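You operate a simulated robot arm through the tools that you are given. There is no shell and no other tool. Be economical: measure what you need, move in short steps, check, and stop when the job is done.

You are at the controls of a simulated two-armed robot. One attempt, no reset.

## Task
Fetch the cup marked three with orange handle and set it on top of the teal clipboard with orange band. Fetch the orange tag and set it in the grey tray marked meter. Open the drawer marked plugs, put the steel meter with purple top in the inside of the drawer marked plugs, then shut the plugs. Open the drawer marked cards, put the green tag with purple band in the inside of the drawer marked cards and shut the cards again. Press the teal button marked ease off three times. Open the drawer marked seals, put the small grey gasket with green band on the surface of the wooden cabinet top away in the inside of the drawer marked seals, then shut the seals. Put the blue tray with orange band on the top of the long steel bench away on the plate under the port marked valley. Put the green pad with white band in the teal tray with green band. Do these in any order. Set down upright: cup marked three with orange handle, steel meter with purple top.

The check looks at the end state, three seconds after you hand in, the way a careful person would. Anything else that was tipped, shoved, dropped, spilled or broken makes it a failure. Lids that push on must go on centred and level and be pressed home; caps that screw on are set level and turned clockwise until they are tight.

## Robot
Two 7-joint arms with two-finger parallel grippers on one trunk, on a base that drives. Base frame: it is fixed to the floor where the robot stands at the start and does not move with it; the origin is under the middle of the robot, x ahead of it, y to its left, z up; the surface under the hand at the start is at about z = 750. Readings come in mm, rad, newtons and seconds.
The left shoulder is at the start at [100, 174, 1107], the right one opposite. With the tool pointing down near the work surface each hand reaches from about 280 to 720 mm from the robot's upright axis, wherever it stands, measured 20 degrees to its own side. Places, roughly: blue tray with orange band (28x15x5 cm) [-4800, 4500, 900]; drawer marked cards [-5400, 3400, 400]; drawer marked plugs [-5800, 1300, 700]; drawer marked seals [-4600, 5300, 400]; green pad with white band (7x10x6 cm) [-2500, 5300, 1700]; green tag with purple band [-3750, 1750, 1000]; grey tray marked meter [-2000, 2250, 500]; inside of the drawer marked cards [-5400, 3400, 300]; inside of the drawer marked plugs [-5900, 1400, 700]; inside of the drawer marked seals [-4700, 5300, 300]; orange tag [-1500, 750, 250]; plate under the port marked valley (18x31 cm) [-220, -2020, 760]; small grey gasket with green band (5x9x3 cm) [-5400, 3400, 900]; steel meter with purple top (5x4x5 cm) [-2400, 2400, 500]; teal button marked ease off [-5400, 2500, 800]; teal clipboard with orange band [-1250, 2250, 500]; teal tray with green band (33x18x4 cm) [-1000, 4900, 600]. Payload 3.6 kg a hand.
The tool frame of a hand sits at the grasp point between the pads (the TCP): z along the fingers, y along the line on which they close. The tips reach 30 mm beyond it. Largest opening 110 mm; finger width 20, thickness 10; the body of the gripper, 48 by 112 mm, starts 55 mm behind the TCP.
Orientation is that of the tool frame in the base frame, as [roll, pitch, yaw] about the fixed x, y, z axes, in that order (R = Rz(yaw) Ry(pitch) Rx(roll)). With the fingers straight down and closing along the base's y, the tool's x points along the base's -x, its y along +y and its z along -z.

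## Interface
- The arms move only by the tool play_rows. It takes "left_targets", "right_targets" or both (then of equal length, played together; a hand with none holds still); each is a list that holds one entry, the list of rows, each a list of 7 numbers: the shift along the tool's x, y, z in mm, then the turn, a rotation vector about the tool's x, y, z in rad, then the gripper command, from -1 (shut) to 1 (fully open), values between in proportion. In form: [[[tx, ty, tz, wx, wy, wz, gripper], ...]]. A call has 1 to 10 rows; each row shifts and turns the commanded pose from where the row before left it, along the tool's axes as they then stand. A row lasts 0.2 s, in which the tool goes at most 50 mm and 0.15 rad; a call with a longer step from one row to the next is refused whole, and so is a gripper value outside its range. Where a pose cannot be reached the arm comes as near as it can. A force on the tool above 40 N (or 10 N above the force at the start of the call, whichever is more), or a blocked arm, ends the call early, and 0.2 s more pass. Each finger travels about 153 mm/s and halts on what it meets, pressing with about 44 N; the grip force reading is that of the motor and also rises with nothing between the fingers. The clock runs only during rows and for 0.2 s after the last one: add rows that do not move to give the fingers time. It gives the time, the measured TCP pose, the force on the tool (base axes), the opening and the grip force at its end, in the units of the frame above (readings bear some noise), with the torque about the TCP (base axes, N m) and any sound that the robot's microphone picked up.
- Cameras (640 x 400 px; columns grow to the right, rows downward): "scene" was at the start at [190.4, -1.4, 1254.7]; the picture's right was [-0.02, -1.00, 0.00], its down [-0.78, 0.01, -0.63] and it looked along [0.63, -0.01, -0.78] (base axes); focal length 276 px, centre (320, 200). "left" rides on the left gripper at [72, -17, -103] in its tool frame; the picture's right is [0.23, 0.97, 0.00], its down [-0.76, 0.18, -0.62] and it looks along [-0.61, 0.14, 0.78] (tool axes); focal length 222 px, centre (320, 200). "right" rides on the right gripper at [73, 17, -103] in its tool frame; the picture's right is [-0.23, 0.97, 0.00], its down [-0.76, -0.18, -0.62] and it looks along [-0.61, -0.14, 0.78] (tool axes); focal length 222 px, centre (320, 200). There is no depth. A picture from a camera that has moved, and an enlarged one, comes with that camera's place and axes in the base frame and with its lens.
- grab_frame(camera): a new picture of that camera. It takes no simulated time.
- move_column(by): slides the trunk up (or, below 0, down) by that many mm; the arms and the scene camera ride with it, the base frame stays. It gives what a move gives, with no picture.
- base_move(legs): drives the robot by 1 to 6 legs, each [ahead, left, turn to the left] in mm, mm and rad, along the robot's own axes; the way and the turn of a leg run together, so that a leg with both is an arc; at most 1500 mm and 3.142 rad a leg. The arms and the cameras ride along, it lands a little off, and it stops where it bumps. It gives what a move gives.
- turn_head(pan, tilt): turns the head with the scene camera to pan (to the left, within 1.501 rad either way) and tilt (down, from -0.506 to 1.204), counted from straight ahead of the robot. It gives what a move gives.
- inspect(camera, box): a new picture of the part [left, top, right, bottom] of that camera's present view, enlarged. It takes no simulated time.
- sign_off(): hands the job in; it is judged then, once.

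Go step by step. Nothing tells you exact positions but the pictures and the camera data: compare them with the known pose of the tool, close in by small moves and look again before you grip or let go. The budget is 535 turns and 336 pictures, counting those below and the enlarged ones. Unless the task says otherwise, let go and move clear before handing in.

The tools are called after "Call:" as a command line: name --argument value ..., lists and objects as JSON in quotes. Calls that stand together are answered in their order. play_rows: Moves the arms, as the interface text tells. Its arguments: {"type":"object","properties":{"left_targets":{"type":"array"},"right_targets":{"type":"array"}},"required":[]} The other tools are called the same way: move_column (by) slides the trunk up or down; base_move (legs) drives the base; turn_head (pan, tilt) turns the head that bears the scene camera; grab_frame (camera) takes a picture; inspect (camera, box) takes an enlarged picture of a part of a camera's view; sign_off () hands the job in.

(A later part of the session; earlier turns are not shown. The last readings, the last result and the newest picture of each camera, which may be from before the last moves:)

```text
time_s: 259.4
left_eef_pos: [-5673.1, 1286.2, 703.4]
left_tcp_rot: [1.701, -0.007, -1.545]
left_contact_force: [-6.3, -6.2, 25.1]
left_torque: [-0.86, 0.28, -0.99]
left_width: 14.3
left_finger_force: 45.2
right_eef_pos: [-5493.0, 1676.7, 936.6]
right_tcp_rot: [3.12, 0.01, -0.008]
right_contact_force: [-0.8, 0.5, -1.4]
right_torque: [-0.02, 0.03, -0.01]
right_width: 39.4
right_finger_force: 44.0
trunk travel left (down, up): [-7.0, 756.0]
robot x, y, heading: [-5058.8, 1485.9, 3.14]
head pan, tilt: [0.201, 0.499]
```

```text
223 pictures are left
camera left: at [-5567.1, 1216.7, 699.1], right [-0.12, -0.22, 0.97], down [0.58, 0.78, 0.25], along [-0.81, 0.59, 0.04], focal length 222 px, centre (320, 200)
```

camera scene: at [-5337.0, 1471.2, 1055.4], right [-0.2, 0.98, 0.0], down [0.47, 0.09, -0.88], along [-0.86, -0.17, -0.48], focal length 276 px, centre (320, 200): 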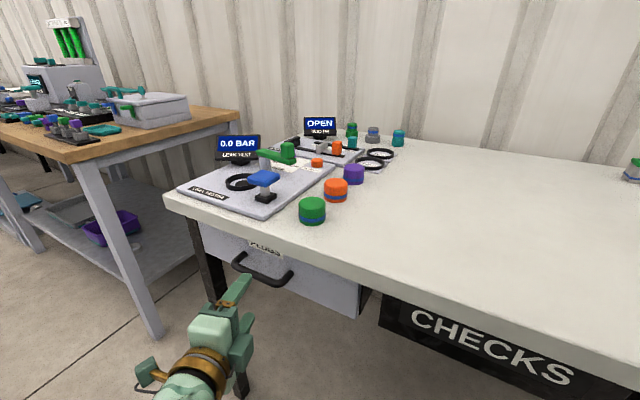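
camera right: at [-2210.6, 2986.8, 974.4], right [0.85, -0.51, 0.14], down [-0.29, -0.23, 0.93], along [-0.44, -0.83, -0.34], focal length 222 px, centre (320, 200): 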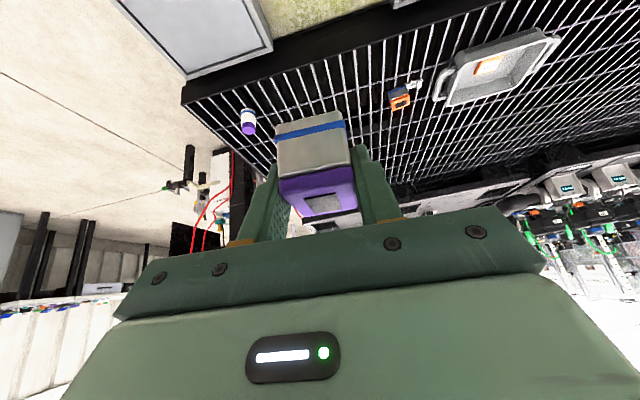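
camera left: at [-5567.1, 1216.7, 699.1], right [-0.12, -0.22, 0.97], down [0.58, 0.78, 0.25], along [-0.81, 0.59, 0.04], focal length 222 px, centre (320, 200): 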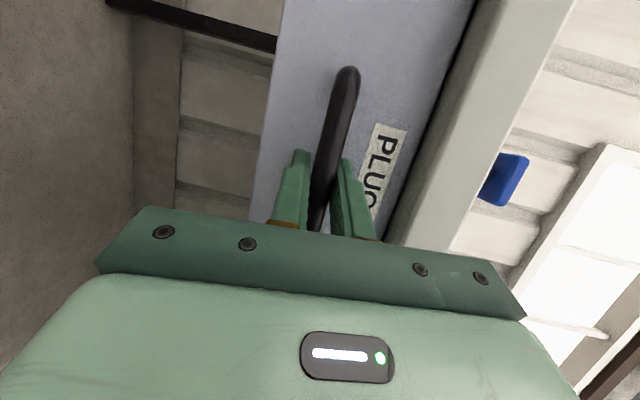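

Handle gripped. Pull the drawer by backing the base.

Call:
play_rows --left_targets '[[[0, 6, 0, 0, 0, 0, -1], [0, 0, 0, 0, 0, 0, -1]]]'

Call:
base_move --legs '[[-240, 0, 0]]'

Call:
grab_frame --camera "scene"

```text
time_s: 259.9
left_eef_pos: [-5675.4, 1286.6, 703.1]
left_tcp_rot: [1.715, -0.009, -1.546]
left_contact_force: [1.1, 1.3, 1.0]
left_torque: [-1.11, 0.38, 1.28]
left_width: 14.2
left_finger_force: 45.7
right_eef_pos: [-5494.1, 1677.0, 936.1]
right_tcp_rot: [3.119, 0.008, -0.011]
right_contact_force: [1.0, 0.3, -1.3]
right_torque: [0.04, 0.03, -0.01]
right_width: 39.5
right_finger_force: 43.9
trunk travel left (down, up): [-7.0, 756.0]
robot x, y, heading: [-5064.4, 1489.5, 3.138]
head pan, tilt: [0.201, 0.499]
```

```text
time_s: 261.0
left_eef_pos: [-5623.8, 1277.5, 704.4]
left_tcp_rot: [1.712, -0.018, -1.53]
left_contact_force: [0.4, -4.1, -5.6]
left_torque: [-0.73, 0.04, -1.05]
left_width: 14.1
left_finger_force: 44.9
right_eef_pos: [-5443.0, 1673.8, 936.3]
right_tcp_rot: [3.12, 0.009, -0.005]
right_contact_force: [-0.9, -0.6, -0.9]
right_torque: [0.0, -0.01, -0.04]
right_width: 39.8
right_finger_force: 43.7
trunk travel left (down, up): [-7.0, 756.0]
robot x, y, heading: [-5012.4, 1488.0, -3.14]
head pan, tilt: [0.201, 0.499]
stopped in leg 1: the force on the tool passed its limit at 53 N (the readings are from after the stop); the commanded pose is now the measured one
```

```text
222 pictures are left
camera scene: at [-5344.0, 1468.6, 1055.4], right [-0.2, 0.98, 0.0], down [0.47, 0.1, -0.88], along [-0.86, -0.18, -0.48], focal length 276 px, centre (320, 200)
```

scene: 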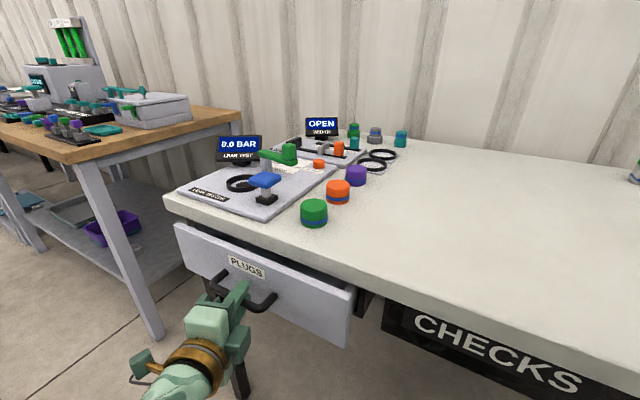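

Call:
play_rows --left_targets '[[[0, 0, -8, 0, 0, 0, -1], [0, 0, -12, 0, 0, 0, -1], [0, 0, -12, 0, 0, 0, -1], [0, 0, -12, 0, 0, 0, -1], [0, 0, -12, 0, 0, 0, -1], [0, 0, -12, 0, 0, 0, -1], [0, 0, -12, 0, 0, 0, -1], [0, 0, -12, 0, 0, 0, -1], [0, 0, -12, 0, 0, 0, -1], [0, 0, -8, 0, 0, 0, -1]]]'

```text
time_s: 261.7
left_eef_pos: [-5599.0, 1271.0, 702.6]
left_tcp_rot: [1.721, -0.033, -1.508]
left_contact_force: [0.0, -5.0, -13.9]
left_torque: [-1.09, 0.36, 1.16]
left_width: 13.9
left_finger_force: 45.4
right_eef_pos: [-5443.4, 1671.5, 935.0]
right_tcp_rot: [3.121, 0.01, -0.004]
right_contact_force: [-0.2, -0.2, -0.8]
right_torque: [-0.01, -0.03, -0.01]
right_width: 39.8
right_finger_force: 44.0
trunk travel left (down, up): [-7.0, 756.0]
robot x, y, heading: [-5008.4, 1485.3, -3.137]
head pan, tilt: [0.201, 0.499]
stopped in row 3 (left hand): the force on the tool passed its limit at 47 N (the readings are from after the stop); the commanded pose is now the measured one
```

The desk is rotated ~11°, so I pull along (0.98, −0.2).

Call:
play_rows --left_targets '[[[2, -1, -8, 0, 0, 0, -1], [2.6, -1.6, -12, 0, 0, 0, -1], [2.6, -1.6, -12, 0, 0, 0, -1], [2.6, -1.6, -12, 0, 0, 0, -1], [2.6, -1.6, -12, 0, 0, 0, -1], [2.6, -1.6, -12, 0, 0, 0, -1], [2.6, -1.6, -12, 0, 0, 0, -1], [2.6, -1.6, -12, 0, 0, 0, -1]]]'

Call:
grab_frame --camera "scene"

```text
time_s: 262.6
left_eef_pos: [-5576.5, 1265.0, 703.8]
left_tcp_rot: [1.694, -0.033, -1.505]
left_contact_force: [-2.2, -4.1, 6.6]
left_torque: [-0.97, 0.22, 0.18]
left_width: 14.1
left_finger_force: 45.1
left hand out of reach, approached as far as the arm can: row 2, 3, 4
right_eef_pos: [-5445.5, 1671.2, 936.5]
right_tcp_rot: [3.121, 0.011, -0.001]
right_contact_force: [-0.2, 0.1, -0.7]
right_torque: [0.03, -0.03, 0.02]
right_width: 39.2
right_finger_force: 43.8
trunk travel left (down, up): [-7.0, 756.0]
robot x, y, heading: [-5010.5, 1488.8, -3.138]
head pan, tilt: [0.201, 0.499]
stopped in row 4 (left hand): the force on the tool passed its limit at 43 N (the readings are from after the stop); the commanded pose is now the measured one
```

```text
221 pictures are left
camera scene: at [-5343.8, 1466.3, 1055.7], right [-0.21, 0.98, 0.0], down [0.47, 0.1, -0.88], along [-0.86, -0.18, -0.48], focal length 276 px, centre (320, 200)
```

scene: 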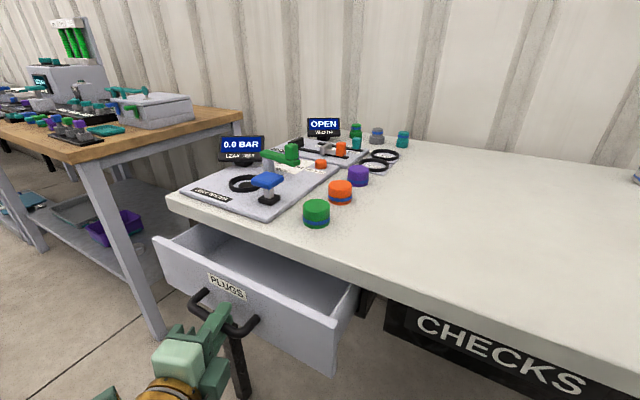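

Call:
base_move --legs '[[-60, 13, 0], [-60, 13, 0]]'

Call:
grab_frame --camera "scene"

```text
time_s: 263.9
left_eef_pos: [-5511.1, 1247.7, 701.8]
left_tcp_rot: [1.692, -0.037, -1.497]
left_contact_force: [0.0, -3.5, -6.1]
left_torque: [-0.57, 0.12, -0.85]
left_width: 14.1
left_finger_force: 45.2
right_eef_pos: [-5379.6, 1656.9, 933.9]
right_tcp_rot: [3.12, 0.009, -0.002]
right_contact_force: [0.2, 0.8, 0.0]
right_torque: [-0.01, -0.05, 0.01]
right_width: 39.4
right_finger_force: 44.5
trunk travel left (down, up): [-7.0, 756.0]
robot x, y, heading: [-4951.2, 1469.4, -3.133]
head pan, tilt: [0.201, 0.499]
stopped in leg 2: the force on the tool passed its limit at 46 N (the readings are from after the stop); the commanded pose is now the measured one
```

```text
220 pictures are left
camera scene: at [-5279.0, 1451.1, 1055.4], right [-0.21, 0.98, 0.0], down [0.47, 0.1, -0.88], along [-0.86, -0.18, -0.48], focal length 276 px, centre (320, 200)
```

scene: 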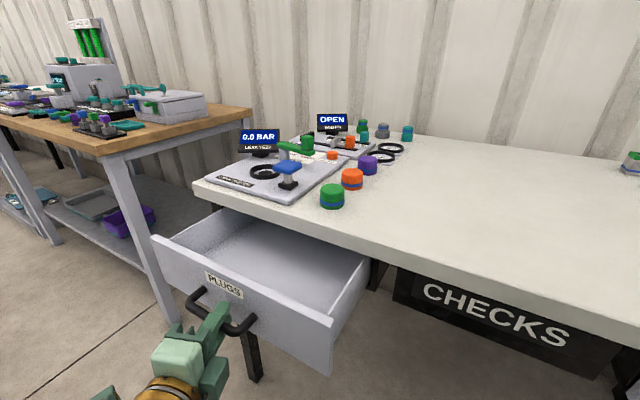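

Call:
base_move --legs '[[-50, 11, 0]]'

Call:
grab_frame --camera "scene"

```text
time_s: 264.8
left_eef_pos: [-5459.4, 1233.4, 703.1]
left_tcp_rot: [1.692, -0.037, -1.491]
left_contact_force: [-10.1, -34.4, -5.9]
left_torque: [-0.89, 0.34, -0.02]
left_width: 14.4
left_finger_force: 44.8
right_eef_pos: [-5329.4, 1642.3, 935.6]
right_tcp_rot: [3.123, 0.009, 0.002]
right_contact_force: [0.1, -0.1, -0.8]
right_torque: [-0.01, -0.03, 0.0]
right_width: 39.6
right_finger_force: 43.6
trunk travel left (down, up): [-7.0, 756.0]
robot x, y, heading: [-4899.4, 1460.3, -3.13]
head pan, tilt: [0.201, 0.499]
```

```text
219 pictures are left
camera scene: at [-5228.6, 1437.3, 1055.2], right [-0.21, 0.98, 0.0], down [0.47, 0.1, -0.88], along [-0.86, -0.18, -0.48], focal length 276 px, centre (320, 200)
```

scene: 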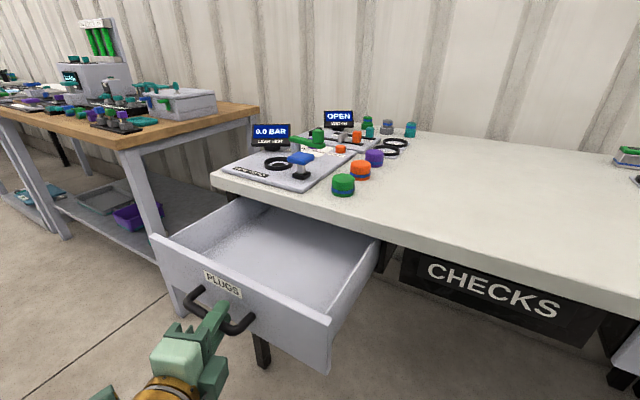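

Drawer open about 220 mm. Release the handle, back off, and lift the left hand.

Call:
play_rows --left_targets '[[[0, 0, 0, 0, 0, 0, 0], [0, 0, 0, 0, 0, 0, 0.3], [0, 0, 0, 0, 0, 0, 0.3]]]'

Call:
base_move --legs '[[-90, 10, 0]]'

Call:
play_rows --left_targets '[[[0, 30, 0, 0, 0, 0, 0.3], [0, 40, 0, 0, 0, 0, 0.3], [0, 40, 0, 0, 0, 0, 0.3], [0, 40, 0, 0, 0, 0, 0.3], [0, 40, 0, 0, 0, 0, 0.3], [10, 40, 0, 0, 0, 0, 0.3], [20, 40, 0, 0, 0, 0, 0.3], [20, 20, 0, 0, 0, 0, 0.3]]]'

Call:
grab_frame --camera "scene"

```text
time_s: 265.6
left_eef_pos: [-5459.1, 1235.8, 705.1]
left_tcp_rot: [1.69, -0.039, -1.491]
left_contact_force: [-0.2, 0.3, -0.1]
left_torque: [0.04, 0.01, 0.03]
left_width: 71.5
left_finger_force: 0.0
right_eef_pos: [-5327.8, 1644.4, 934.5]
right_tcp_rot: [3.119, 0.009, -0.001]
right_contact_force: [-0.7, 0.3, -1.2]
right_torque: [-0.02, 0.04, 0.0]
right_width: 39.8
right_finger_force: 43.9
trunk travel left (down, up): [-7.0, 756.0]
robot x, y, heading: [-4896.8, 1461.4, -3.135]
head pan, tilt: [0.201, 0.499]
```

```text
time_s: 266.7
left_eef_pos: [-5369.0, 1226.7, 704.8]
left_tcp_rot: [1.69, -0.039, -1.49]
left_contact_force: [1.1, -0.1, 0.1]
left_torque: [0.03, -0.04, -0.01]
left_width: 71.4
left_finger_force: 0.1
right_eef_pos: [-5236.8, 1635.4, 934.9]
right_tcp_rot: [3.12, 0.011, 0.0]
right_contact_force: [-1.1, -1.2, -1.7]
right_torque: [0.03, 0.0, 0.0]
right_width: 39.6
right_finger_force: 43.9
trunk travel left (down, up): [-7.0, 756.0]
robot x, y, heading: [-4803.1, 1452.9, -3.137]
head pan, tilt: [0.201, 0.499]
```

```text
time_s: 268.5
left_eef_pos: [-5437.8, 1192.3, 974.1]
left_tcp_rot: [1.689, -0.038, -1.493]
left_contact_force: [0.7, -0.2, -0.1]
left_torque: [0.02, 0.02, -0.01]
left_width: 71.4
left_finger_force: 0.0
left hand out of reach, approached as far as the arm can: row 1, 2, 3
right_eef_pos: [-5237.9, 1635.5, 936.5]
right_tcp_rot: [3.118, 0.01, 0.0]
right_contact_force: [-0.7, 0.5, -1.4]
right_torque: [0.0, 0.03, -0.01]
right_width: 39.5
right_finger_force: 44.1
trunk travel left (down, up): [-7.0, 756.0]
robot x, y, heading: [-4804.4, 1450.9, -3.132]
head pan, tilt: [0.201, 0.499]
```

```text
218 pictures are left
camera scene: at [-5136.9, 1431.0, 1055.6], right [-0.21, 0.98, 0.0], down [0.47, 0.1, -0.88], along [-0.86, -0.18, -0.48], focal length 276 px, centre (320, 200)
```

scene: 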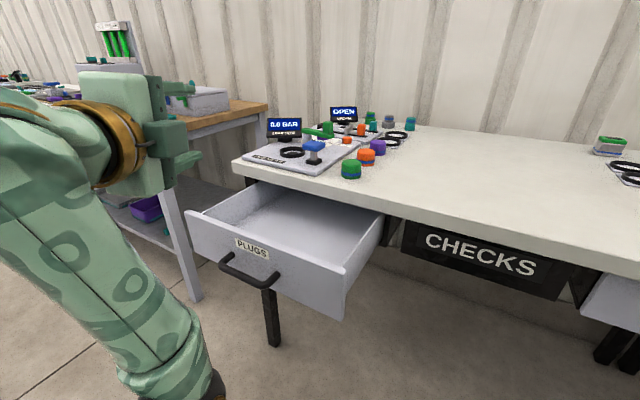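

Meter must be held tilted 0.56 rad to be upright. Advance, then re‑tilt the right hand over the drawer.

Call:
play_rows --left_targets '[[[0, 40, 0, 0, 0, 0, 0.3], [0, 40, 0, 0, 0, 0, 0.3], [0, 40, 0, 0, 0, 0, 0.3], [0, 40, 0, 0, 0, 0, 0.3]]]' --right_targets '[[[0, 0, 0, 0, -0.14, 0, -1], [0, 0, 0, 0, -0.14, 0, -1], [0, 0, 0, 0, -0.14, 0, -1], [0, 0, 0, 0, -0.14, 0, -1]]]'

Call:
base_move --legs '[[220, 0, 0]]'

Call:
grab_frame --camera "right"

Call:
grab_frame --camera "scene"

```text
time_s: 269.5
left_eef_pos: [-5455.5, 1198.1, 1133.6]
left_tcp_rot: [1.689, -0.04, -1.491]
left_contact_force: [0.0, 0.1, -0.6]
left_torque: [0.0, -0.02, 0.01]
left_width: 71.7
left_finger_force: 0.0
right_eef_pos: [-5237.3, 1635.5, 936.5]
right_tcp_rot: [3.113, 0.573, -0.018]
right_contact_force: [0.3, -0.4, -1.4]
right_torque: [0.04, 0.03, 0.02]
right_width: 39.6
right_finger_force: 43.7
trunk travel left (down, up): [-7.0, 756.0]
robot x, y, heading: [-4799.7, 1451.6, -3.134]
head pan, tilt: [0.201, 0.499]
```

```text
time_s: 271.2
left_eef_pos: [-5678.9, 1195.5, 1133.8]
left_tcp_rot: [1.69, -0.042, -1.492]
left_contact_force: [0.1, 0.0, -0.2]
left_torque: [-0.02, 0.0, -0.01]
left_width: 71.4
left_finger_force: 0.1
right_eef_pos: [-5459.9, 1634.5, 935.7]
right_tcp_rot: [3.115, 0.57, -0.015]
right_contact_force: [-1.1, 0.2, -1.8]
right_torque: [0.02, -0.02, -0.03]
right_width: 39.8
right_finger_force: 43.7
trunk travel left (down, up): [-7.0, 756.0]
robot x, y, heading: [-5024.2, 1449.3, -3.134]
head pan, tilt: [0.201, 0.499]
```

```text
217 pictures are left
camera right: at [-5342.4, 1620.4, 983.3], right [-0.19, -0.97, 0.14], down [-0.31, 0.2, 0.93], along [-0.93, 0.13, -0.33], focal length 222 px, centre (320, 200)
```

right: 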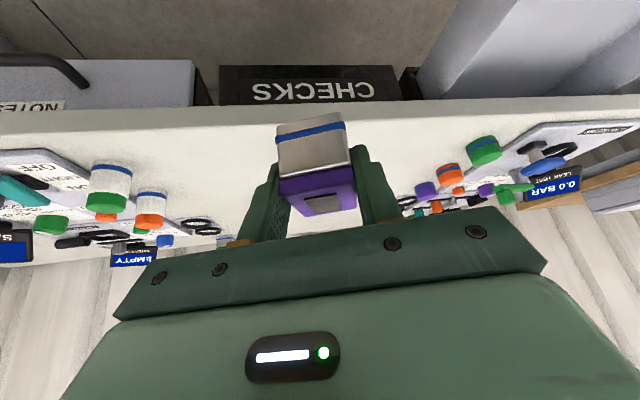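

```text
216 pictures are left
camera scene: at [-5358.9, 1429.1, 1055.3], right [-0.21, 0.98, 0.0], down [0.47, 0.1, -0.88], along [-0.86, -0.18, -0.48], focal length 276 px, centre (320, 200)
```

scene: 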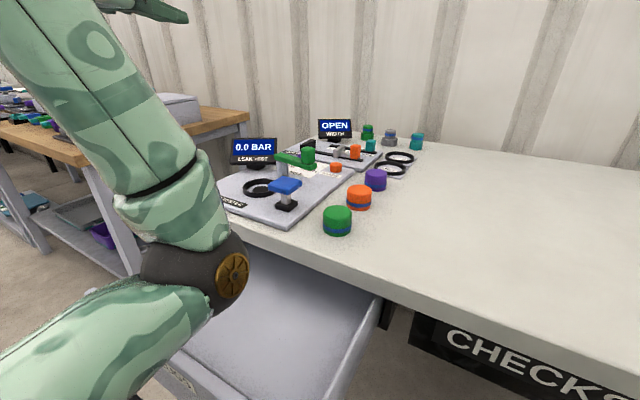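

The left elbow hangs over the drawer; raise the trunk and swing the left hand outward.

Call:
move_column --by 200

Call:
play_rows --left_targets '[[[30, 20, -10, 0, 0, 0, 0.3], [30, 20, -10, 0, 0, 0, 0.3], [30, 20, -10, 0, 0, 0, 0.3], [30, 20, -10, 0, 0, 0, 0.3], [30, 20, -10, 0, 0, 0, 0.3], [30, 20, -10, 0, 0, 0, 0.3]]]'

Call:
grab_frame --camera "scene"

```text
time_s: 273.4
left_eef_pos: [-5678.8, 1195.5, 1332.8]
left_tcp_rot: [1.692, -0.042, -1.49]
left_contact_force: [0.4, -0.1, -0.1]
left_torque: [-0.01, 0.01, 0.0]
left_width: 71.6
left_finger_force: 0.1
right_eef_pos: [-5458.7, 1634.9, 1133.2]
right_tcp_rot: [3.116, 0.57, -0.014]
right_contact_force: [-0.2, 0.4, -0.6]
right_torque: [-0.01, -0.03, -0.02]
right_width: 39.6
right_finger_force: 44.6
trunk travel left (down, up): [-207.0, 556.0]
robot x, y, heading: [-5026.2, 1447.4, -3.138]
head pan, tilt: [0.201, 0.499]
```

```text
time_s: 274.8
left_eef_pos: [-5617.9, 1024.9, 1468.5]
left_tcp_rot: [1.689, -0.041, -1.491]
left_contact_force: [-0.1, -0.4, -0.3]
left_torque: [-0.01, 0.02, -0.01]
left_width: 71.3
left_finger_force: 0.0
right_eef_pos: [-5458.3, 1633.9, 1136.0]
right_tcp_rot: [3.115, 0.571, -0.013]
right_contact_force: [1.0, 0.4, -0.6]
right_torque: [0.02, -0.03, 0.01]
right_width: 39.4
right_finger_force: 44.2
trunk travel left (down, up): [-207.0, 556.0]
robot x, y, heading: [-5020.4, 1449.2, -3.13]
head pan, tilt: [0.201, 0.499]
```

```text
215 pictures are left
camera scene: at [-5235.9, 1429.5, 1269.9], right [-0.21, 0.98, 0.0], down [0.47, 0.1, -0.88], along [-0.86, -0.18, -0.48], focal length 276 px, centre (320, 200)
```

scene: 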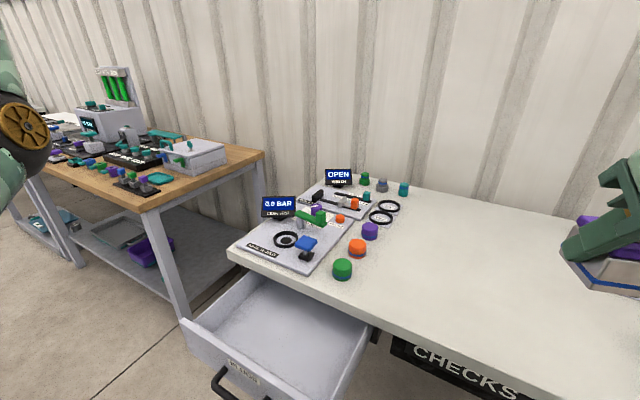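

Left arm is clear now. Move the right hand over the drawer.

Call:
play_rows --right_targets '[[[2.2, 34.4, 32.6, 0, 0, 0, -1], [2.2, 34.4, 32.6, 0, 0, 0, -1], [2.2, 34.4, 32.6, 0, 0, 0, -1], [2.2, 34.4, 32.6, 0, 0, 0, -1], [2.2, 34.4, 32.6, 0, 0, 0, -1], [2.2, 34.4, 32.6, 0, 0, 0, -1], [2.2, 34.4, 32.6, 0, 0, 0, -1], [2.2, 34.4, 32.6, 0, 0, 0, -1], [2.2, 34.4, 32.6, 0, 0, 0, -1], [2.2, 34.4, 32.6, 0, 0, 0, -1]]]'

Call:
grab_frame --camera "scene"

Call:
grab_frame --camera "right"

```text
time_s: 277.0
left_eef_pos: [-5620.1, 1024.2, 1465.0]
left_tcp_rot: [1.689, -0.037, -1.492]
left_contact_force: [-0.3, -0.3, -0.9]
left_torque: [-0.02, 0.0, 0.01]
left_width: 71.8
left_finger_force: 0.2
right_eef_pos: [-5617.2, 1282.8, 856.4]
right_tcp_rot: [3.116, 0.569, -0.011]
right_contact_force: [1.3, 0.0, -1.4]
right_torque: [0.03, 0.0, -0.03]
right_width: 39.7
right_finger_force: 44.1
trunk travel left (down, up): [-207.0, 556.0]
robot x, y, heading: [-5024.4, 1449.2, -3.133]
head pan, tilt: [0.201, 0.499]
```

```text
214 pictures are left
camera scene: at [-5237.5, 1428.9, 1269.5], right [-0.21, 0.98, 0.0], down [0.47, 0.1, -0.88], along [-0.86, -0.18, -0.48], focal length 276 px, centre (320, 200)
```

scene: 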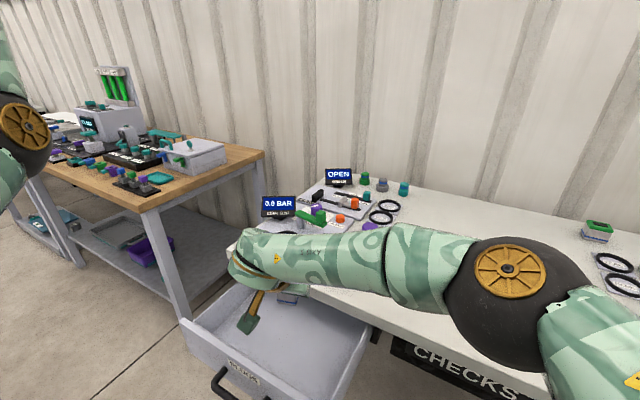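

```text
213 pictures are left
camera right: at [-5499.8, 1268.8, 904.5], right [-0.19, -0.97, 0.14], down [-0.31, 0.2, 0.93], along [-0.93, 0.13, -0.33], focal length 222 px, centre (320, 200)
```

right: 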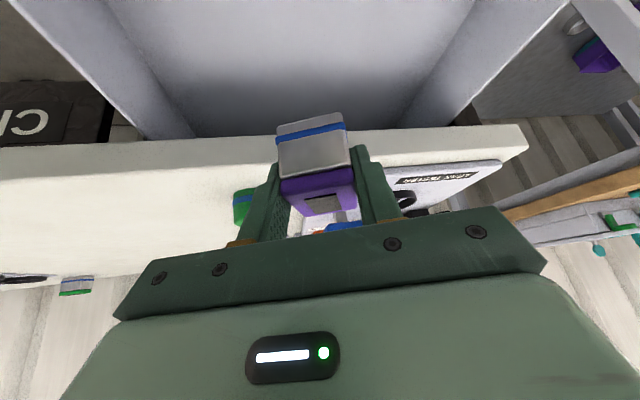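

Call:
play_rows --right_targets '[[[16.2, 0, 25.3, 0, 0, 0, -1], [16.2, 0, 25.3, 0, 0, 0, -1], [16.2, 0, 25.3, 0, 0, 0, -1], [16.2, 0, 25.3, 0, 0, 0, -1]]]'

Call:
grab_frame --camera "scene"

Call:
grab_frame --camera "right"

```text
time_s: 278.0
left_eef_pos: [-5619.6, 1023.8, 1467.9]
left_tcp_rot: [1.689, -0.041, -1.491]
left_contact_force: [-0.5, 0.2, -0.1]
left_torque: [0.01, 0.01, 0.02]
left_width: 71.4
left_finger_force: 0.0
right_eef_pos: [-5617.2, 1281.7, 767.6]
right_tcp_rot: [3.118, 0.571, -0.015]
right_contact_force: [0.3, 0.3, -0.6]
right_torque: [0.02, -0.05, 0.01]
right_width: 39.7
right_finger_force: 43.8
right hand out of reach, approached as far as the arm can: row 4
trunk travel left (down, up): [-207.0, 556.0]
robot x, y, heading: [-5020.2, 1449.2, -3.133]
head pan, tilt: [0.201, 0.499]
```

```text
212 pictures are left
camera scene: at [-5236.6, 1429.8, 1269.8], right [-0.21, 0.98, 0.0], down [0.47, 0.1, -0.88], along [-0.86, -0.18, -0.48], focal length 276 px, centre (320, 200)
```

scene: 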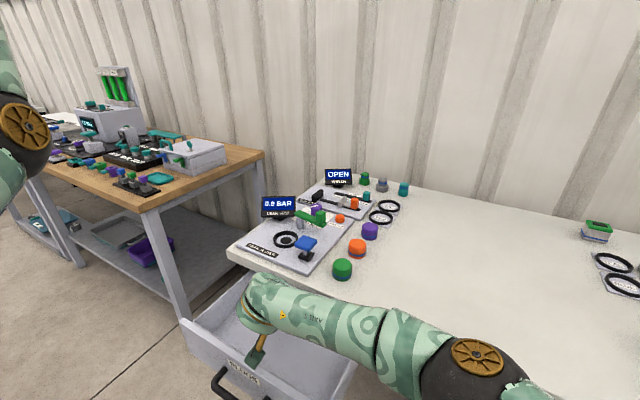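

```text
211 pictures are left
camera right: at [-5500.1, 1268.3, 815.5], right [-0.19, -0.97, 0.14], down [-0.3, 0.2, 0.93], along [-0.93, 0.14, -0.33], focal length 222 px, centre (320, 200)
```

right: 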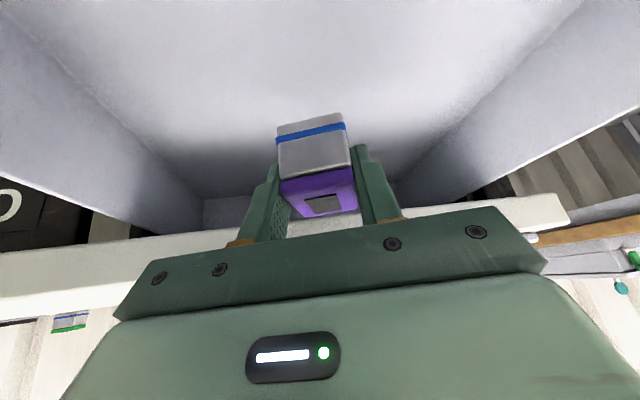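

Call:
move_column --by -60

Call:
grab_frame --camera "right"

```text
time_s: 278.6
left_eef_pos: [-5624.6, 1025.5, 1424.2]
left_tcp_rot: [1.699, -0.038, -1.492]
left_contact_force: [0.0, -0.5, 0.4]
left_torque: [-0.01, 0.0, -0.05]
left_width: 71.6
left_finger_force: 0.1
right_eef_pos: [-5618.4, 1281.7, 728.5]
right_tcp_rot: [3.114, 0.56, -0.013]
right_contact_force: [-0.8, 3.3, 11.3]
right_torque: [-0.25, -1.63, 0.39]
right_width: 39.6
right_finger_force: 43.8
trunk travel left (down, up): [-170.0, 594.0]
robot x, y, heading: [-5025.6, 1452.9, -3.136]
head pan, tilt: [0.201, 0.499]
stopped: the force on the tool passed its limit at 68 N (the readings are from after the stop); the commanded pose is now the measured one
```

```text
210 pictures are left
camera right: at [-5501.2, 1268.6, 777.1], right [-0.19, -0.97, 0.14], down [-0.31, 0.2, 0.93], along [-0.93, 0.13, -0.34], focal length 222 px, centre (320, 200)
```

right: 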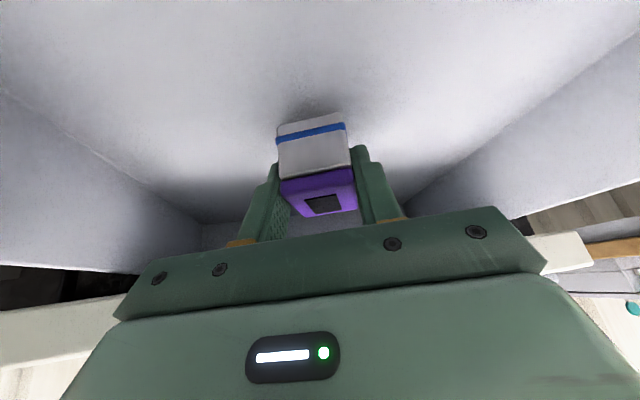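

The camera housing met the drawer's front panel. Raise, move 60 mm deeper, and lower again.

Call:
move_column --by 50

Call:
base_move --legs '[[60, -12, 0]]'

Call:
grab_frame --camera "right"

Call:
turn_head --pan 0.4 --tilt 0.9

Call:
grab_frame --camera "scene"

```text
time_s: 279.6
left_eef_pos: [-5626.5, 1024.3, 1474.3]
left_tcp_rot: [1.702, -0.037, -1.491]
left_contact_force: [-1.2, -0.1, 0.6]
left_torque: [0.01, 0.03, -0.03]
left_width: 71.2
left_finger_force: 0.0
right_eef_pos: [-5617.8, 1283.8, 776.6]
right_tcp_rot: [3.113, 0.561, -0.012]
right_contact_force: [0.2, 0.3, -1.9]
right_torque: [0.01, -0.04, -0.01]
right_width: 39.5
right_finger_force: 43.9
trunk travel left (down, up): [-220.0, 544.0]
robot x, y, heading: [-5023.0, 1449.1, -3.133]
head pan, tilt: [0.201, 0.499]
```

```text
time_s: 280.6
left_eef_pos: [-5680.4, 1033.9, 1474.3]
left_tcp_rot: [1.701, -0.039, -1.492]
left_contact_force: [0.1, 0.6, 0.9]
left_torque: [0.01, 0.0, -0.01]
left_width: 71.8
left_finger_force: 0.0
right_eef_pos: [-5660.5, 1284.3, 776.3]
right_tcp_rot: [3.1, 0.538, -0.015]
right_contact_force: [1.4, 0.2, -1.7]
right_torque: [0.01, -0.04, 0.03]
right_width: 39.8
right_finger_force: 43.9
trunk travel left (down, up): [-220.0, 544.0]
robot x, y, heading: [-5076.6, 1457.7, -3.131]
head pan, tilt: [0.201, 0.499]
stopped in leg 1: the force on the tool passed its limit at 76 N (the readings are from after the stop); the commanded pose is now the measured one
```

```text
209 pictures are left
camera right: at [-5545.1, 1272.8, 828.0], right [-0.19, -0.97, 0.15], down [-0.34, 0.21, 0.92], along [-0.92, 0.12, -0.37], focal length 222 px, centre (320, 200)
```

right: 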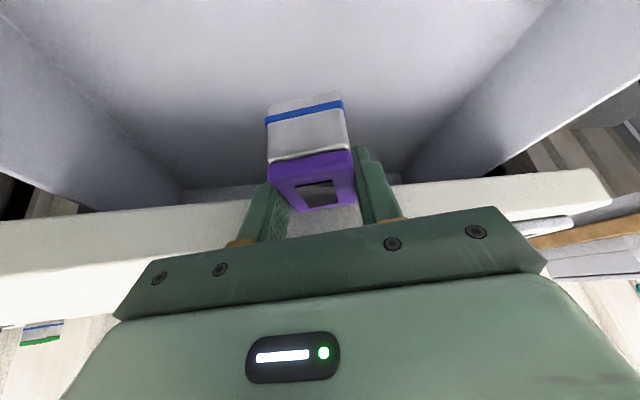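

```text
time_s: 281.5
left_eef_pos: [-5679.0, 1034.4, 1473.1]
left_tcp_rot: [1.701, -0.038, -1.49]
left_contact_force: [-0.7, -0.8, 0.0]
left_torque: [0.04, -0.03, -0.01]
left_width: 71.6
left_finger_force: 0.1
right_eef_pos: [-5661.3, 1285.2, 775.8]
right_tcp_rot: [3.101, 0.536, -0.015]
right_contact_force: [1.6, 0.9, -1.8]
right_torque: [0.0, -0.04, -0.05]
right_width: 40.0
right_finger_force: 43.5
trunk travel left (down, up): [-220.0, 544.0]
robot x, y, heading: [-5074.3, 1456.5, -3.131]
head pan, tilt: [0.4, 0.901]
```

```text
208 pictures are left
camera scene: at [-5264.9, 1428.6, 1248.5], right [-0.4, 0.92, 0.0], down [0.72, 0.31, -0.62], along [-0.57, -0.25, -0.78], focal length 276 px, centre (320, 200)
```

scene: 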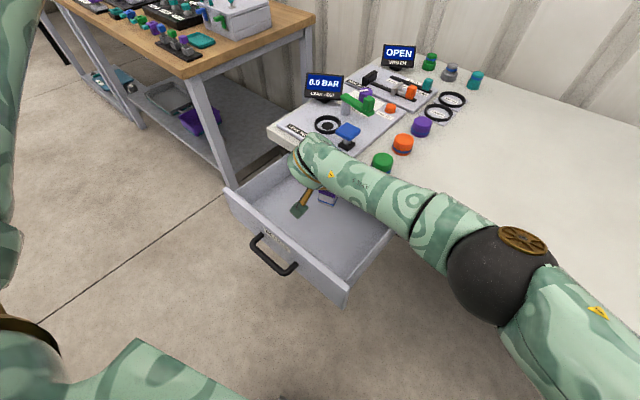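

The meter touched the table edge too. I'll lift out and turn the hand 90° so its tilt runs along the drawer's width.

Call:
play_rows --right_targets '[[[0, 0, -20, 0, 0, 0, -1], [-15, 0, -26, 0, 0, 0, -1], [-15, 0, -26, 0, 0, 0, -1], [-15, 0, -26, 0, 0, 0, -1], [-15, 0, -26, 0, 0, 0, -1], [-15, 0, -26, 0, 0, 0, -1]]]'

Call:
base_move --legs '[[-60, 0, 0]]'

Call:
play_rows --right_targets '[[[0, 0, 0, -0.074, 0, -0.125, -1], [0, 0, 0, -0.074, 0, -0.125, -1], [0, 0, 0, -0.074, 0, -0.125, -1], [0, 0, 0, -0.074, 0, -0.125, -1], [0, 0, 0, -0.074, 0, -0.125, -1], [0, 0, 0, -0.074, 0, -0.125, -1], [0, 0, 0, -0.074, 0, -0.125, -1], [0, 0, 0, -0.074, 0, -0.125, -1], [0, 0, 0, -0.074, 0, -0.125, -1], [0, 0, 0, -0.074, 0, -0.125, -1]]]'

Call:
grab_frame --camera "right"

Call:
grab_frame --camera "scene"

```text
time_s: 282.9
left_eef_pos: [-5678.8, 1033.4, 1473.6]
left_tcp_rot: [1.701, -0.037, -1.49]
left_contact_force: [0.8, 0.2, 0.1]
left_torque: [0.01, 0.0, 0.0]
left_width: 71.7
left_finger_force: 0.1
right_eef_pos: [-5648.6, 1291.9, 943.8]
right_tcp_rot: [3.099, 0.535, -0.015]
right_contact_force: [0.2, -0.7, -0.8]
right_torque: [0.01, -0.03, 0.02]
right_width: 39.5
right_finger_force: 44.1
trunk travel left (down, up): [-220.0, 544.0]
robot x, y, heading: [-5079.9, 1457.7, -3.133]
head pan, tilt: [0.4, 0.901]
```

```text
time_s: 283.9
left_eef_pos: [-5616.4, 1034.7, 1475.7]
left_tcp_rot: [1.698, -0.039, -1.488]
left_contact_force: [0.4, -0.2, 0.1]
left_torque: [0.01, 0.01, -0.01]
left_width: 71.5
left_finger_force: 0.1
right_eef_pos: [-5586.4, 1291.7, 944.4]
right_tcp_rot: [3.101, 0.538, -0.014]
right_contact_force: [1.1, -0.2, -1.6]
right_torque: [0.02, 0.0, -0.03]
right_width: 40.0
right_finger_force: 43.7
trunk travel left (down, up): [-220.0, 544.0]
robot x, y, heading: [-5021.0, 1460.9, -3.13]
head pan, tilt: [0.4, 0.901]
```

```text
time_s: 286.1
left_eef_pos: [-5619.3, 1035.0, 1474.6]
left_tcp_rot: [1.699, -0.041, -1.488]
left_contact_force: [-0.1, 1.3, -0.3]
left_torque: [-0.02, 0.01, 0.0]
left_width: 71.7
left_finger_force: 0.1
right_eef_pos: [-5588.8, 1291.3, 943.3]
right_tcp_rot: [3.121, 0.565, 0.963]
right_contact_force: [0.2, 1.0, -0.8]
right_torque: [-0.01, 0.0, 0.01]
right_width: 40.0
right_finger_force: 43.9
right hand out of reach, approached as far as the arm can: row 8, 9, 10
trunk travel left (down, up): [-220.0, 544.0]
robot x, y, heading: [-5020.9, 1462.7, -3.13]
head pan, tilt: [0.4, 0.901]
```

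```text
207 pictures are left
camera right: at [-5509.3, 1381.2, 991.7], right [0.7, -0.7, 0.14], down [-0.34, -0.15, 0.93], along [-0.63, -0.7, -0.34], focal length 222 px, centre (320, 200)
```

right: 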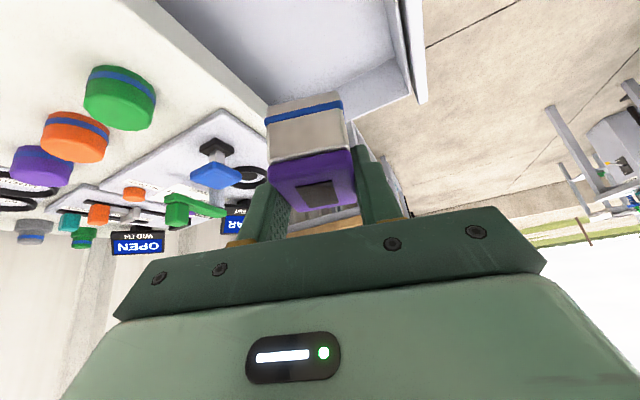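

```text
206 pictures are left
camera scene: at [-5204.9, 1429.3, 1248.4], right [-0.4, 0.92, 0.0], down [0.72, 0.31, -0.62], along [-0.57, -0.25, -0.78], focal length 276 px, centre (320, 200)
```

scene: 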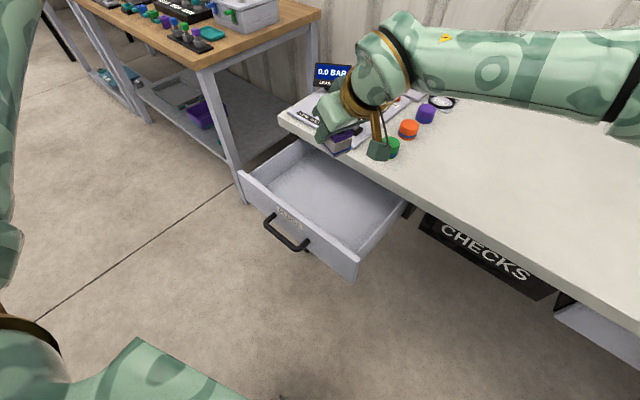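

Call:
inspect --camera "scene" --box '[240, 60, 480, 210]'

Call:
inspect --camera "right" --box '[240, 60, 400, 240]'

```text
2.67 times, centred on (360, 135) of scene
camera zoom: at [-5204.9, 1429.3, 1248.4], right [-0.4, 0.92, 0.0], down [0.72, 0.31, -0.62], along [-0.57, -0.25, -0.78], focal length 736 px, centre (213, 373)
```

zoom: 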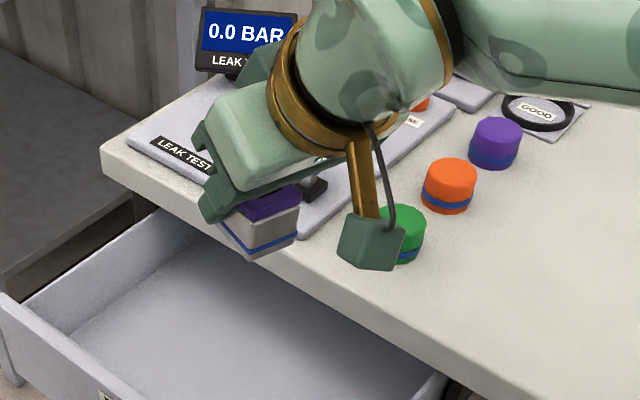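

```text
2.22 times, centred on (320, 150) of right
camera zoom: at [-5509.3, 1381.2, 991.7], right [0.7, -0.7, 0.14], down [-0.34, -0.15, 0.93], along [-0.63, -0.7, -0.34], focal length 494 px, centre (320, 311)
```

zoom: 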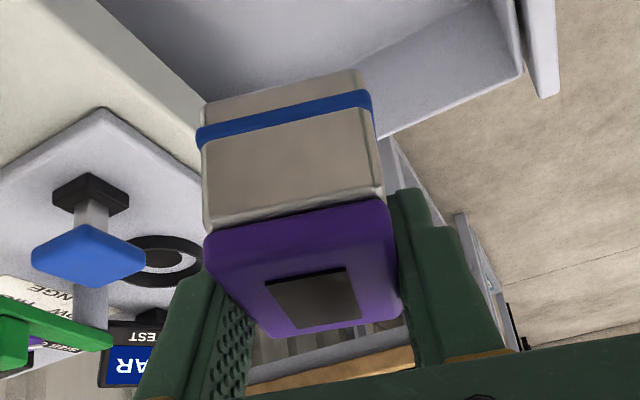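

The meter slipped ~12° in the grip; I'll compensate the tilt and check it's vertical.

Call:
play_rows --right_targets '[[[0, 0, 0, 0, 0.11, 0, -1], [0, 0, 0, 0, 0.11, 0, -1], [0, 0, 0, 0, 0, 0, -1]]]'

Call:
inspect --camera "scene" --box '[280, 90, 400, 170]'

Call:
inspect --camera "right" --box '[240, 60, 400, 240]'

Call:
grab_frame --camera "left"

```text
time_s: 286.9
left_eef_pos: [-5620.1, 1034.4, 1474.4]
left_tcp_rot: [1.7, -0.04, -1.489]
left_contact_force: [-0.1, -0.5, 0.1]
left_torque: [-0.01, -0.01, -0.01]
left_width: 71.9
left_finger_force: 0.2
right_eef_pos: [-5588.2, 1291.3, 943.2]
right_tcp_rot: [3.119, 0.567, 0.961]
right_contact_force: [0.0, -0.4, -1.3]
right_torque: [0.0, 0.0, 0.02]
right_width: 39.5
right_finger_force: 44.1
right hand out of reach, approached as far as the arm can: row 1, 2
trunk travel left (down, up): [-220.0, 544.0]
robot x, y, heading: [-5018.5, 1460.4, -3.127]
head pan, tilt: [0.4, 0.901]
```

```text
5.00 times, centred on (340, 130) of scene
camera zoom: at [-5204.9, 1429.3, 1248.4], right [-0.4, 0.92, 0.0], down [0.72, 0.31, -0.62], along [-0.57, -0.25, -0.78], focal length 1381 px, centre (220, 550)
```

zoom: 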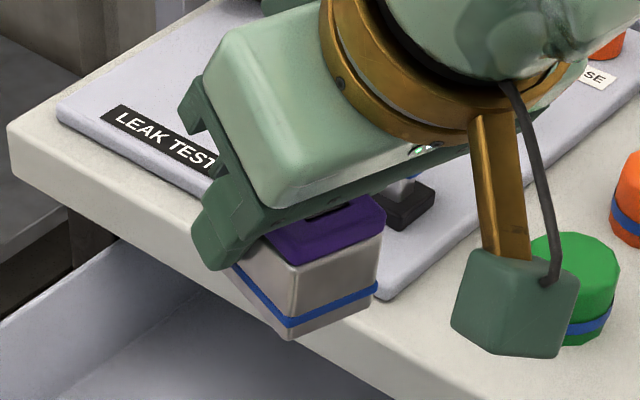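

```text
2.22 times, centred on (320, 150) of right
camera zoom: at [-5509.2, 1381.2, 991.7], right [0.7, -0.7, 0.14], down [-0.34, -0.15, 0.93], along [-0.63, -0.7, -0.34], focal length 494 px, centre (320, 311)
```

zoom: 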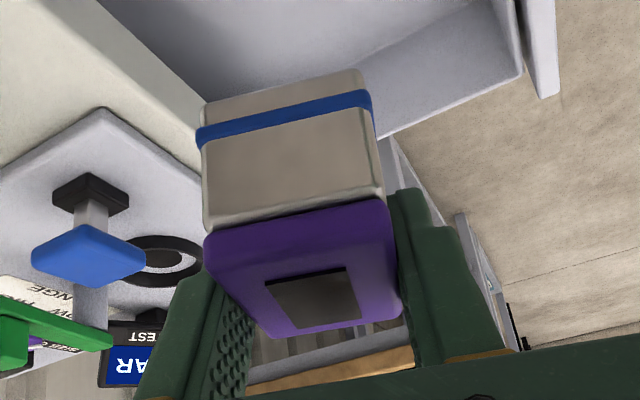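

```text
201 pictures are left
camera left: at [-5508.9, 970.5, 1472.1], right [-0.11, -0.2, 0.97], down [0.53, 0.82, 0.23], along [-0.84, 0.54, 0.02], focal length 222 px, centre (320, 200)
```

left: 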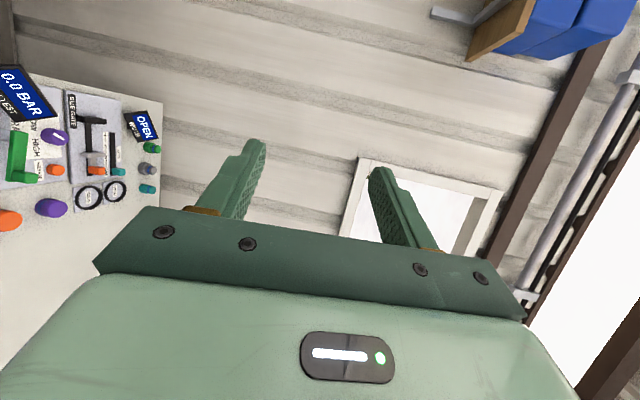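

The meter looks upright as held. Shift 50 mm deeper and lower with the trunk.

Call:
base_move --legs '[[50, 20, 0]]'

Call:
move_column --by -150

Call:
grab_frame --camera "scene"

Call:
grab_frame --camera "right"

```text
time_s: 287.8
left_eef_pos: [-5668.8, 1014.5, 1473.0]
left_tcp_rot: [1.702, -0.039, -1.486]
left_contact_force: [-0.4, 0.7, -0.4]
left_torque: [-0.01, 0.0, 0.08]
left_width: 71.7
left_finger_force: 0.0
right_eef_pos: [-5638.1, 1273.0, 942.1]
right_tcp_rot: [3.117, 0.565, 0.965]
right_contact_force: [-0.4, 0.3, -1.6]
right_torque: [-0.03, 0.03, 0.04]
right_width: 39.3
right_finger_force: 43.8
trunk travel left (down, up): [-220.0, 544.0]
robot x, y, heading: [-5069.9, 1443.5, -3.128]
head pan, tilt: [0.4, 0.901]
```

```text
time_s: 289.6
left_eef_pos: [-5666.3, 1013.5, 1325.0]
left_tcp_rot: [1.699, -0.038, -1.487]
left_contact_force: [-0.5, 0.4, 0.1]
left_torque: [0.0, -0.02, 0.02]
left_width: 71.2
left_finger_force: 0.1
right_eef_pos: [-5637.3, 1271.7, 794.9]
right_tcp_rot: [3.12, 0.566, 0.966]
right_contact_force: [0.8, 0.5, -0.2]
right_torque: [-0.02, 0.02, 0.04]
right_width: 39.5
right_finger_force: 43.7
trunk travel left (down, up): [-70.0, 694.0]
robot x, y, heading: [-5068.4, 1445.1, -3.127]
head pan, tilt: [0.4, 0.901]
```

```text
200 pictures are left
camera scene: at [-5342.2, 1409.2, 1089.4], right [-0.4, 0.92, 0.0], down [0.72, 0.32, -0.62], along [-0.57, -0.25, -0.78], focal length 276 px, centre (320, 200)
```

scene: 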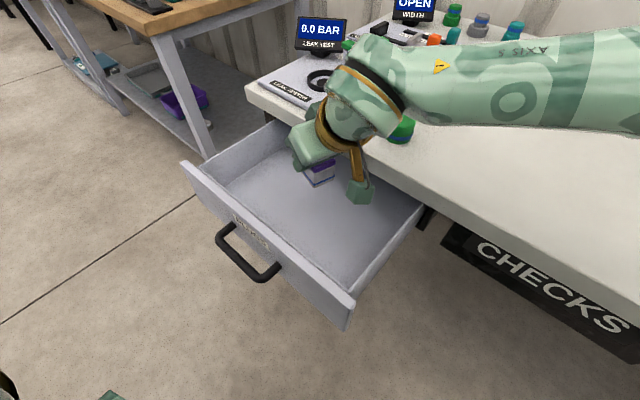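

```text
199 pictures are left
camera right: at [-5558.4, 1361.3, 842.4], right [0.7, -0.7, 0.14], down [-0.33, -0.15, 0.93], along [-0.63, -0.7, -0.34], focal length 222 px, centre (320, 200)
```

right: 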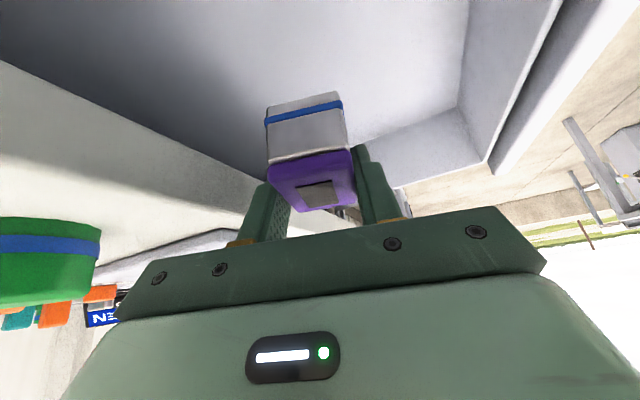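

Call:
move_column --by -55

Call:
grab_frame --camera "scene"

Call:
grab_frame --camera "right"

```text
time_s: 290.5
left_eef_pos: [-5666.0, 1012.4, 1268.1]
left_tcp_rot: [1.699, -0.039, -1.487]
left_contact_force: [0.5, 0.1, 0.3]
left_torque: [-0.02, 0.01, 0.0]
left_width: 71.3
left_finger_force: 0.1
right_eef_pos: [-5636.1, 1271.6, 737.5]
right_tcp_rot: [3.12, 0.561, 0.967]
right_contact_force: [5.2, -1.0, -3.4]
right_torque: [-0.02, 0.26, -0.12]
right_width: 39.5
right_finger_force: 44.0
trunk travel left (down, up): [-15.0, 749.0]
robot x, y, heading: [-5065.2, 1443.0, -3.127]
head pan, tilt: [0.4, 0.901]
```

```text
198 pictures are left
camera scene: at [-5377.4, 1407.9, 1029.4], right [-0.4, 0.92, 0.0], down [0.72, 0.32, -0.62], along [-0.57, -0.25, -0.78], focal length 276 px, centre (320, 200)
```

scene: 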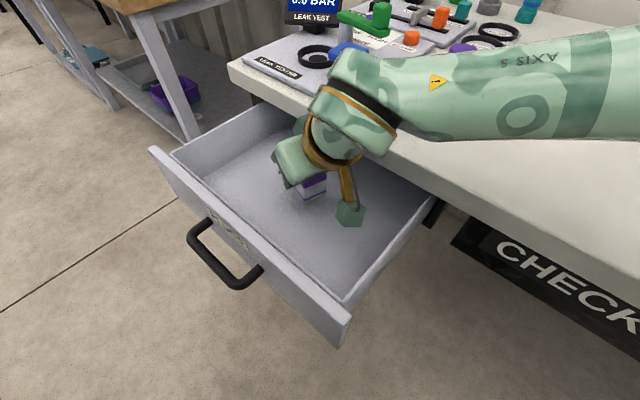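

```text
197 pictures are left
camera right: at [-5557.9, 1360.6, 785.8], right [0.7, -0.7, 0.14], down [-0.34, -0.15, 0.93], along [-0.63, -0.7, -0.34], focal length 222 px, centre (320, 200)
```

right: 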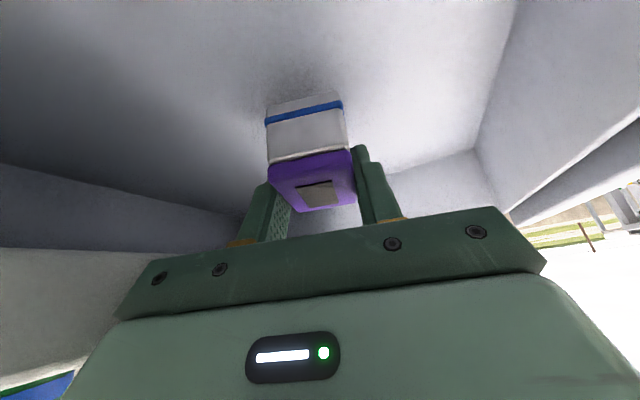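

Call:
base_move --legs '[[-14, 0, 0]]'

Call:
move_column --by -14

Call:
play_rows --right_targets '[[[5, 0, 8, 0, 0, 0, -1], [5, 0, 8, 0, 0, 0, -1], [5, 0, 8, 0, 0, 0, -1]]]'

Call:
grab_frame --camera "right"

```text
time_s: 291.3
left_eef_pos: [-5652.7, 1013.7, 1268.4]
left_tcp_rot: [1.701, -0.04, -1.486]
left_contact_force: [0.4, 0.0, 0.4]
left_torque: [-0.01, 0.0, 0.0]
left_width: 71.3
left_finger_force: 0.0
right_eef_pos: [-5622.1, 1271.7, 738.7]
right_tcp_rot: [3.119, 0.566, 0.966]
right_contact_force: [0.7, 0.6, -1.5]
right_torque: [-0.03, 0.0, -0.01]
right_width: 39.5
right_finger_force: 44.0
trunk travel left (down, up): [-15.0, 749.0]
robot x, y, heading: [-5055.0, 1445.2, -3.123]
head pan, tilt: [0.4, 0.901]
```

```text
time_s: 291.9
left_eef_pos: [-5652.0, 1015.1, 1256.0]
left_tcp_rot: [1.7, -0.039, -1.488]
left_contact_force: [0.0, 0.4, -0.2]
left_torque: [0.0, 0.0, 0.02]
left_width: 71.4
left_finger_force: 0.0
right_eef_pos: [-5623.2, 1271.5, 724.4]
right_tcp_rot: [3.12, 0.564, 0.969]
right_contact_force: [1.3, 0.2, -0.6]
right_torque: [-0.03, 0.03, -0.02]
right_width: 39.8
right_finger_force: 43.8
trunk travel left (down, up): [-1.0, 763.0]
robot x, y, heading: [-5054.7, 1442.2, -3.125]
head pan, tilt: [0.4, 0.901]
```

```text
time_s: 292.7
left_eef_pos: [-5652.4, 1015.1, 1255.1]
left_tcp_rot: [1.699, -0.039, -1.487]
left_contact_force: [-0.4, 0.6, 0.1]
left_torque: [-0.01, -0.01, -0.01]
left_width: 71.9
left_finger_force: 0.1
right_eef_pos: [-5625.1, 1271.0, 706.0]
right_tcp_rot: [3.124, 0.583, 0.969]
right_contact_force: [1.5, 4.0, 19.8]
right_torque: [0.78, 0.01, -0.05]
right_width: 39.7
right_finger_force: 44.2
trunk travel left (down, up): [-1.0, 763.0]
robot x, y, heading: [-5056.0, 1444.3, -3.131]
head pan, tilt: [0.4, 0.901]
stopped in row 3 (right hand): the force on the tool passed its limit at 54 N (the readings are from after the stop); the commanded pose is now the measured one
```

```text
196 pictures are left
camera right: at [-5546.2, 1361.0, 752.4], right [0.7, -0.7, 0.14], down [-0.32, -0.14, 0.94], along [-0.64, -0.7, -0.32], focal length 222 px, centre (320, 200)
```

right: 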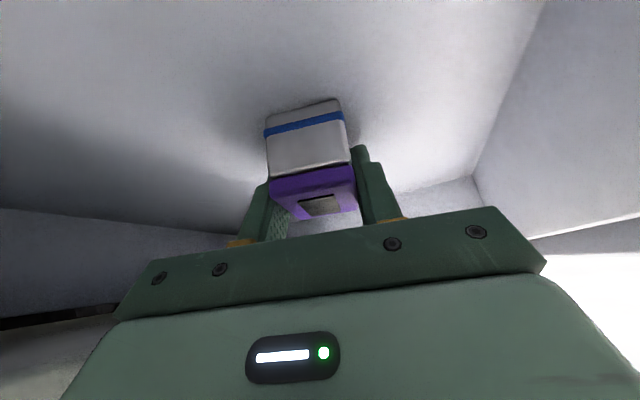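

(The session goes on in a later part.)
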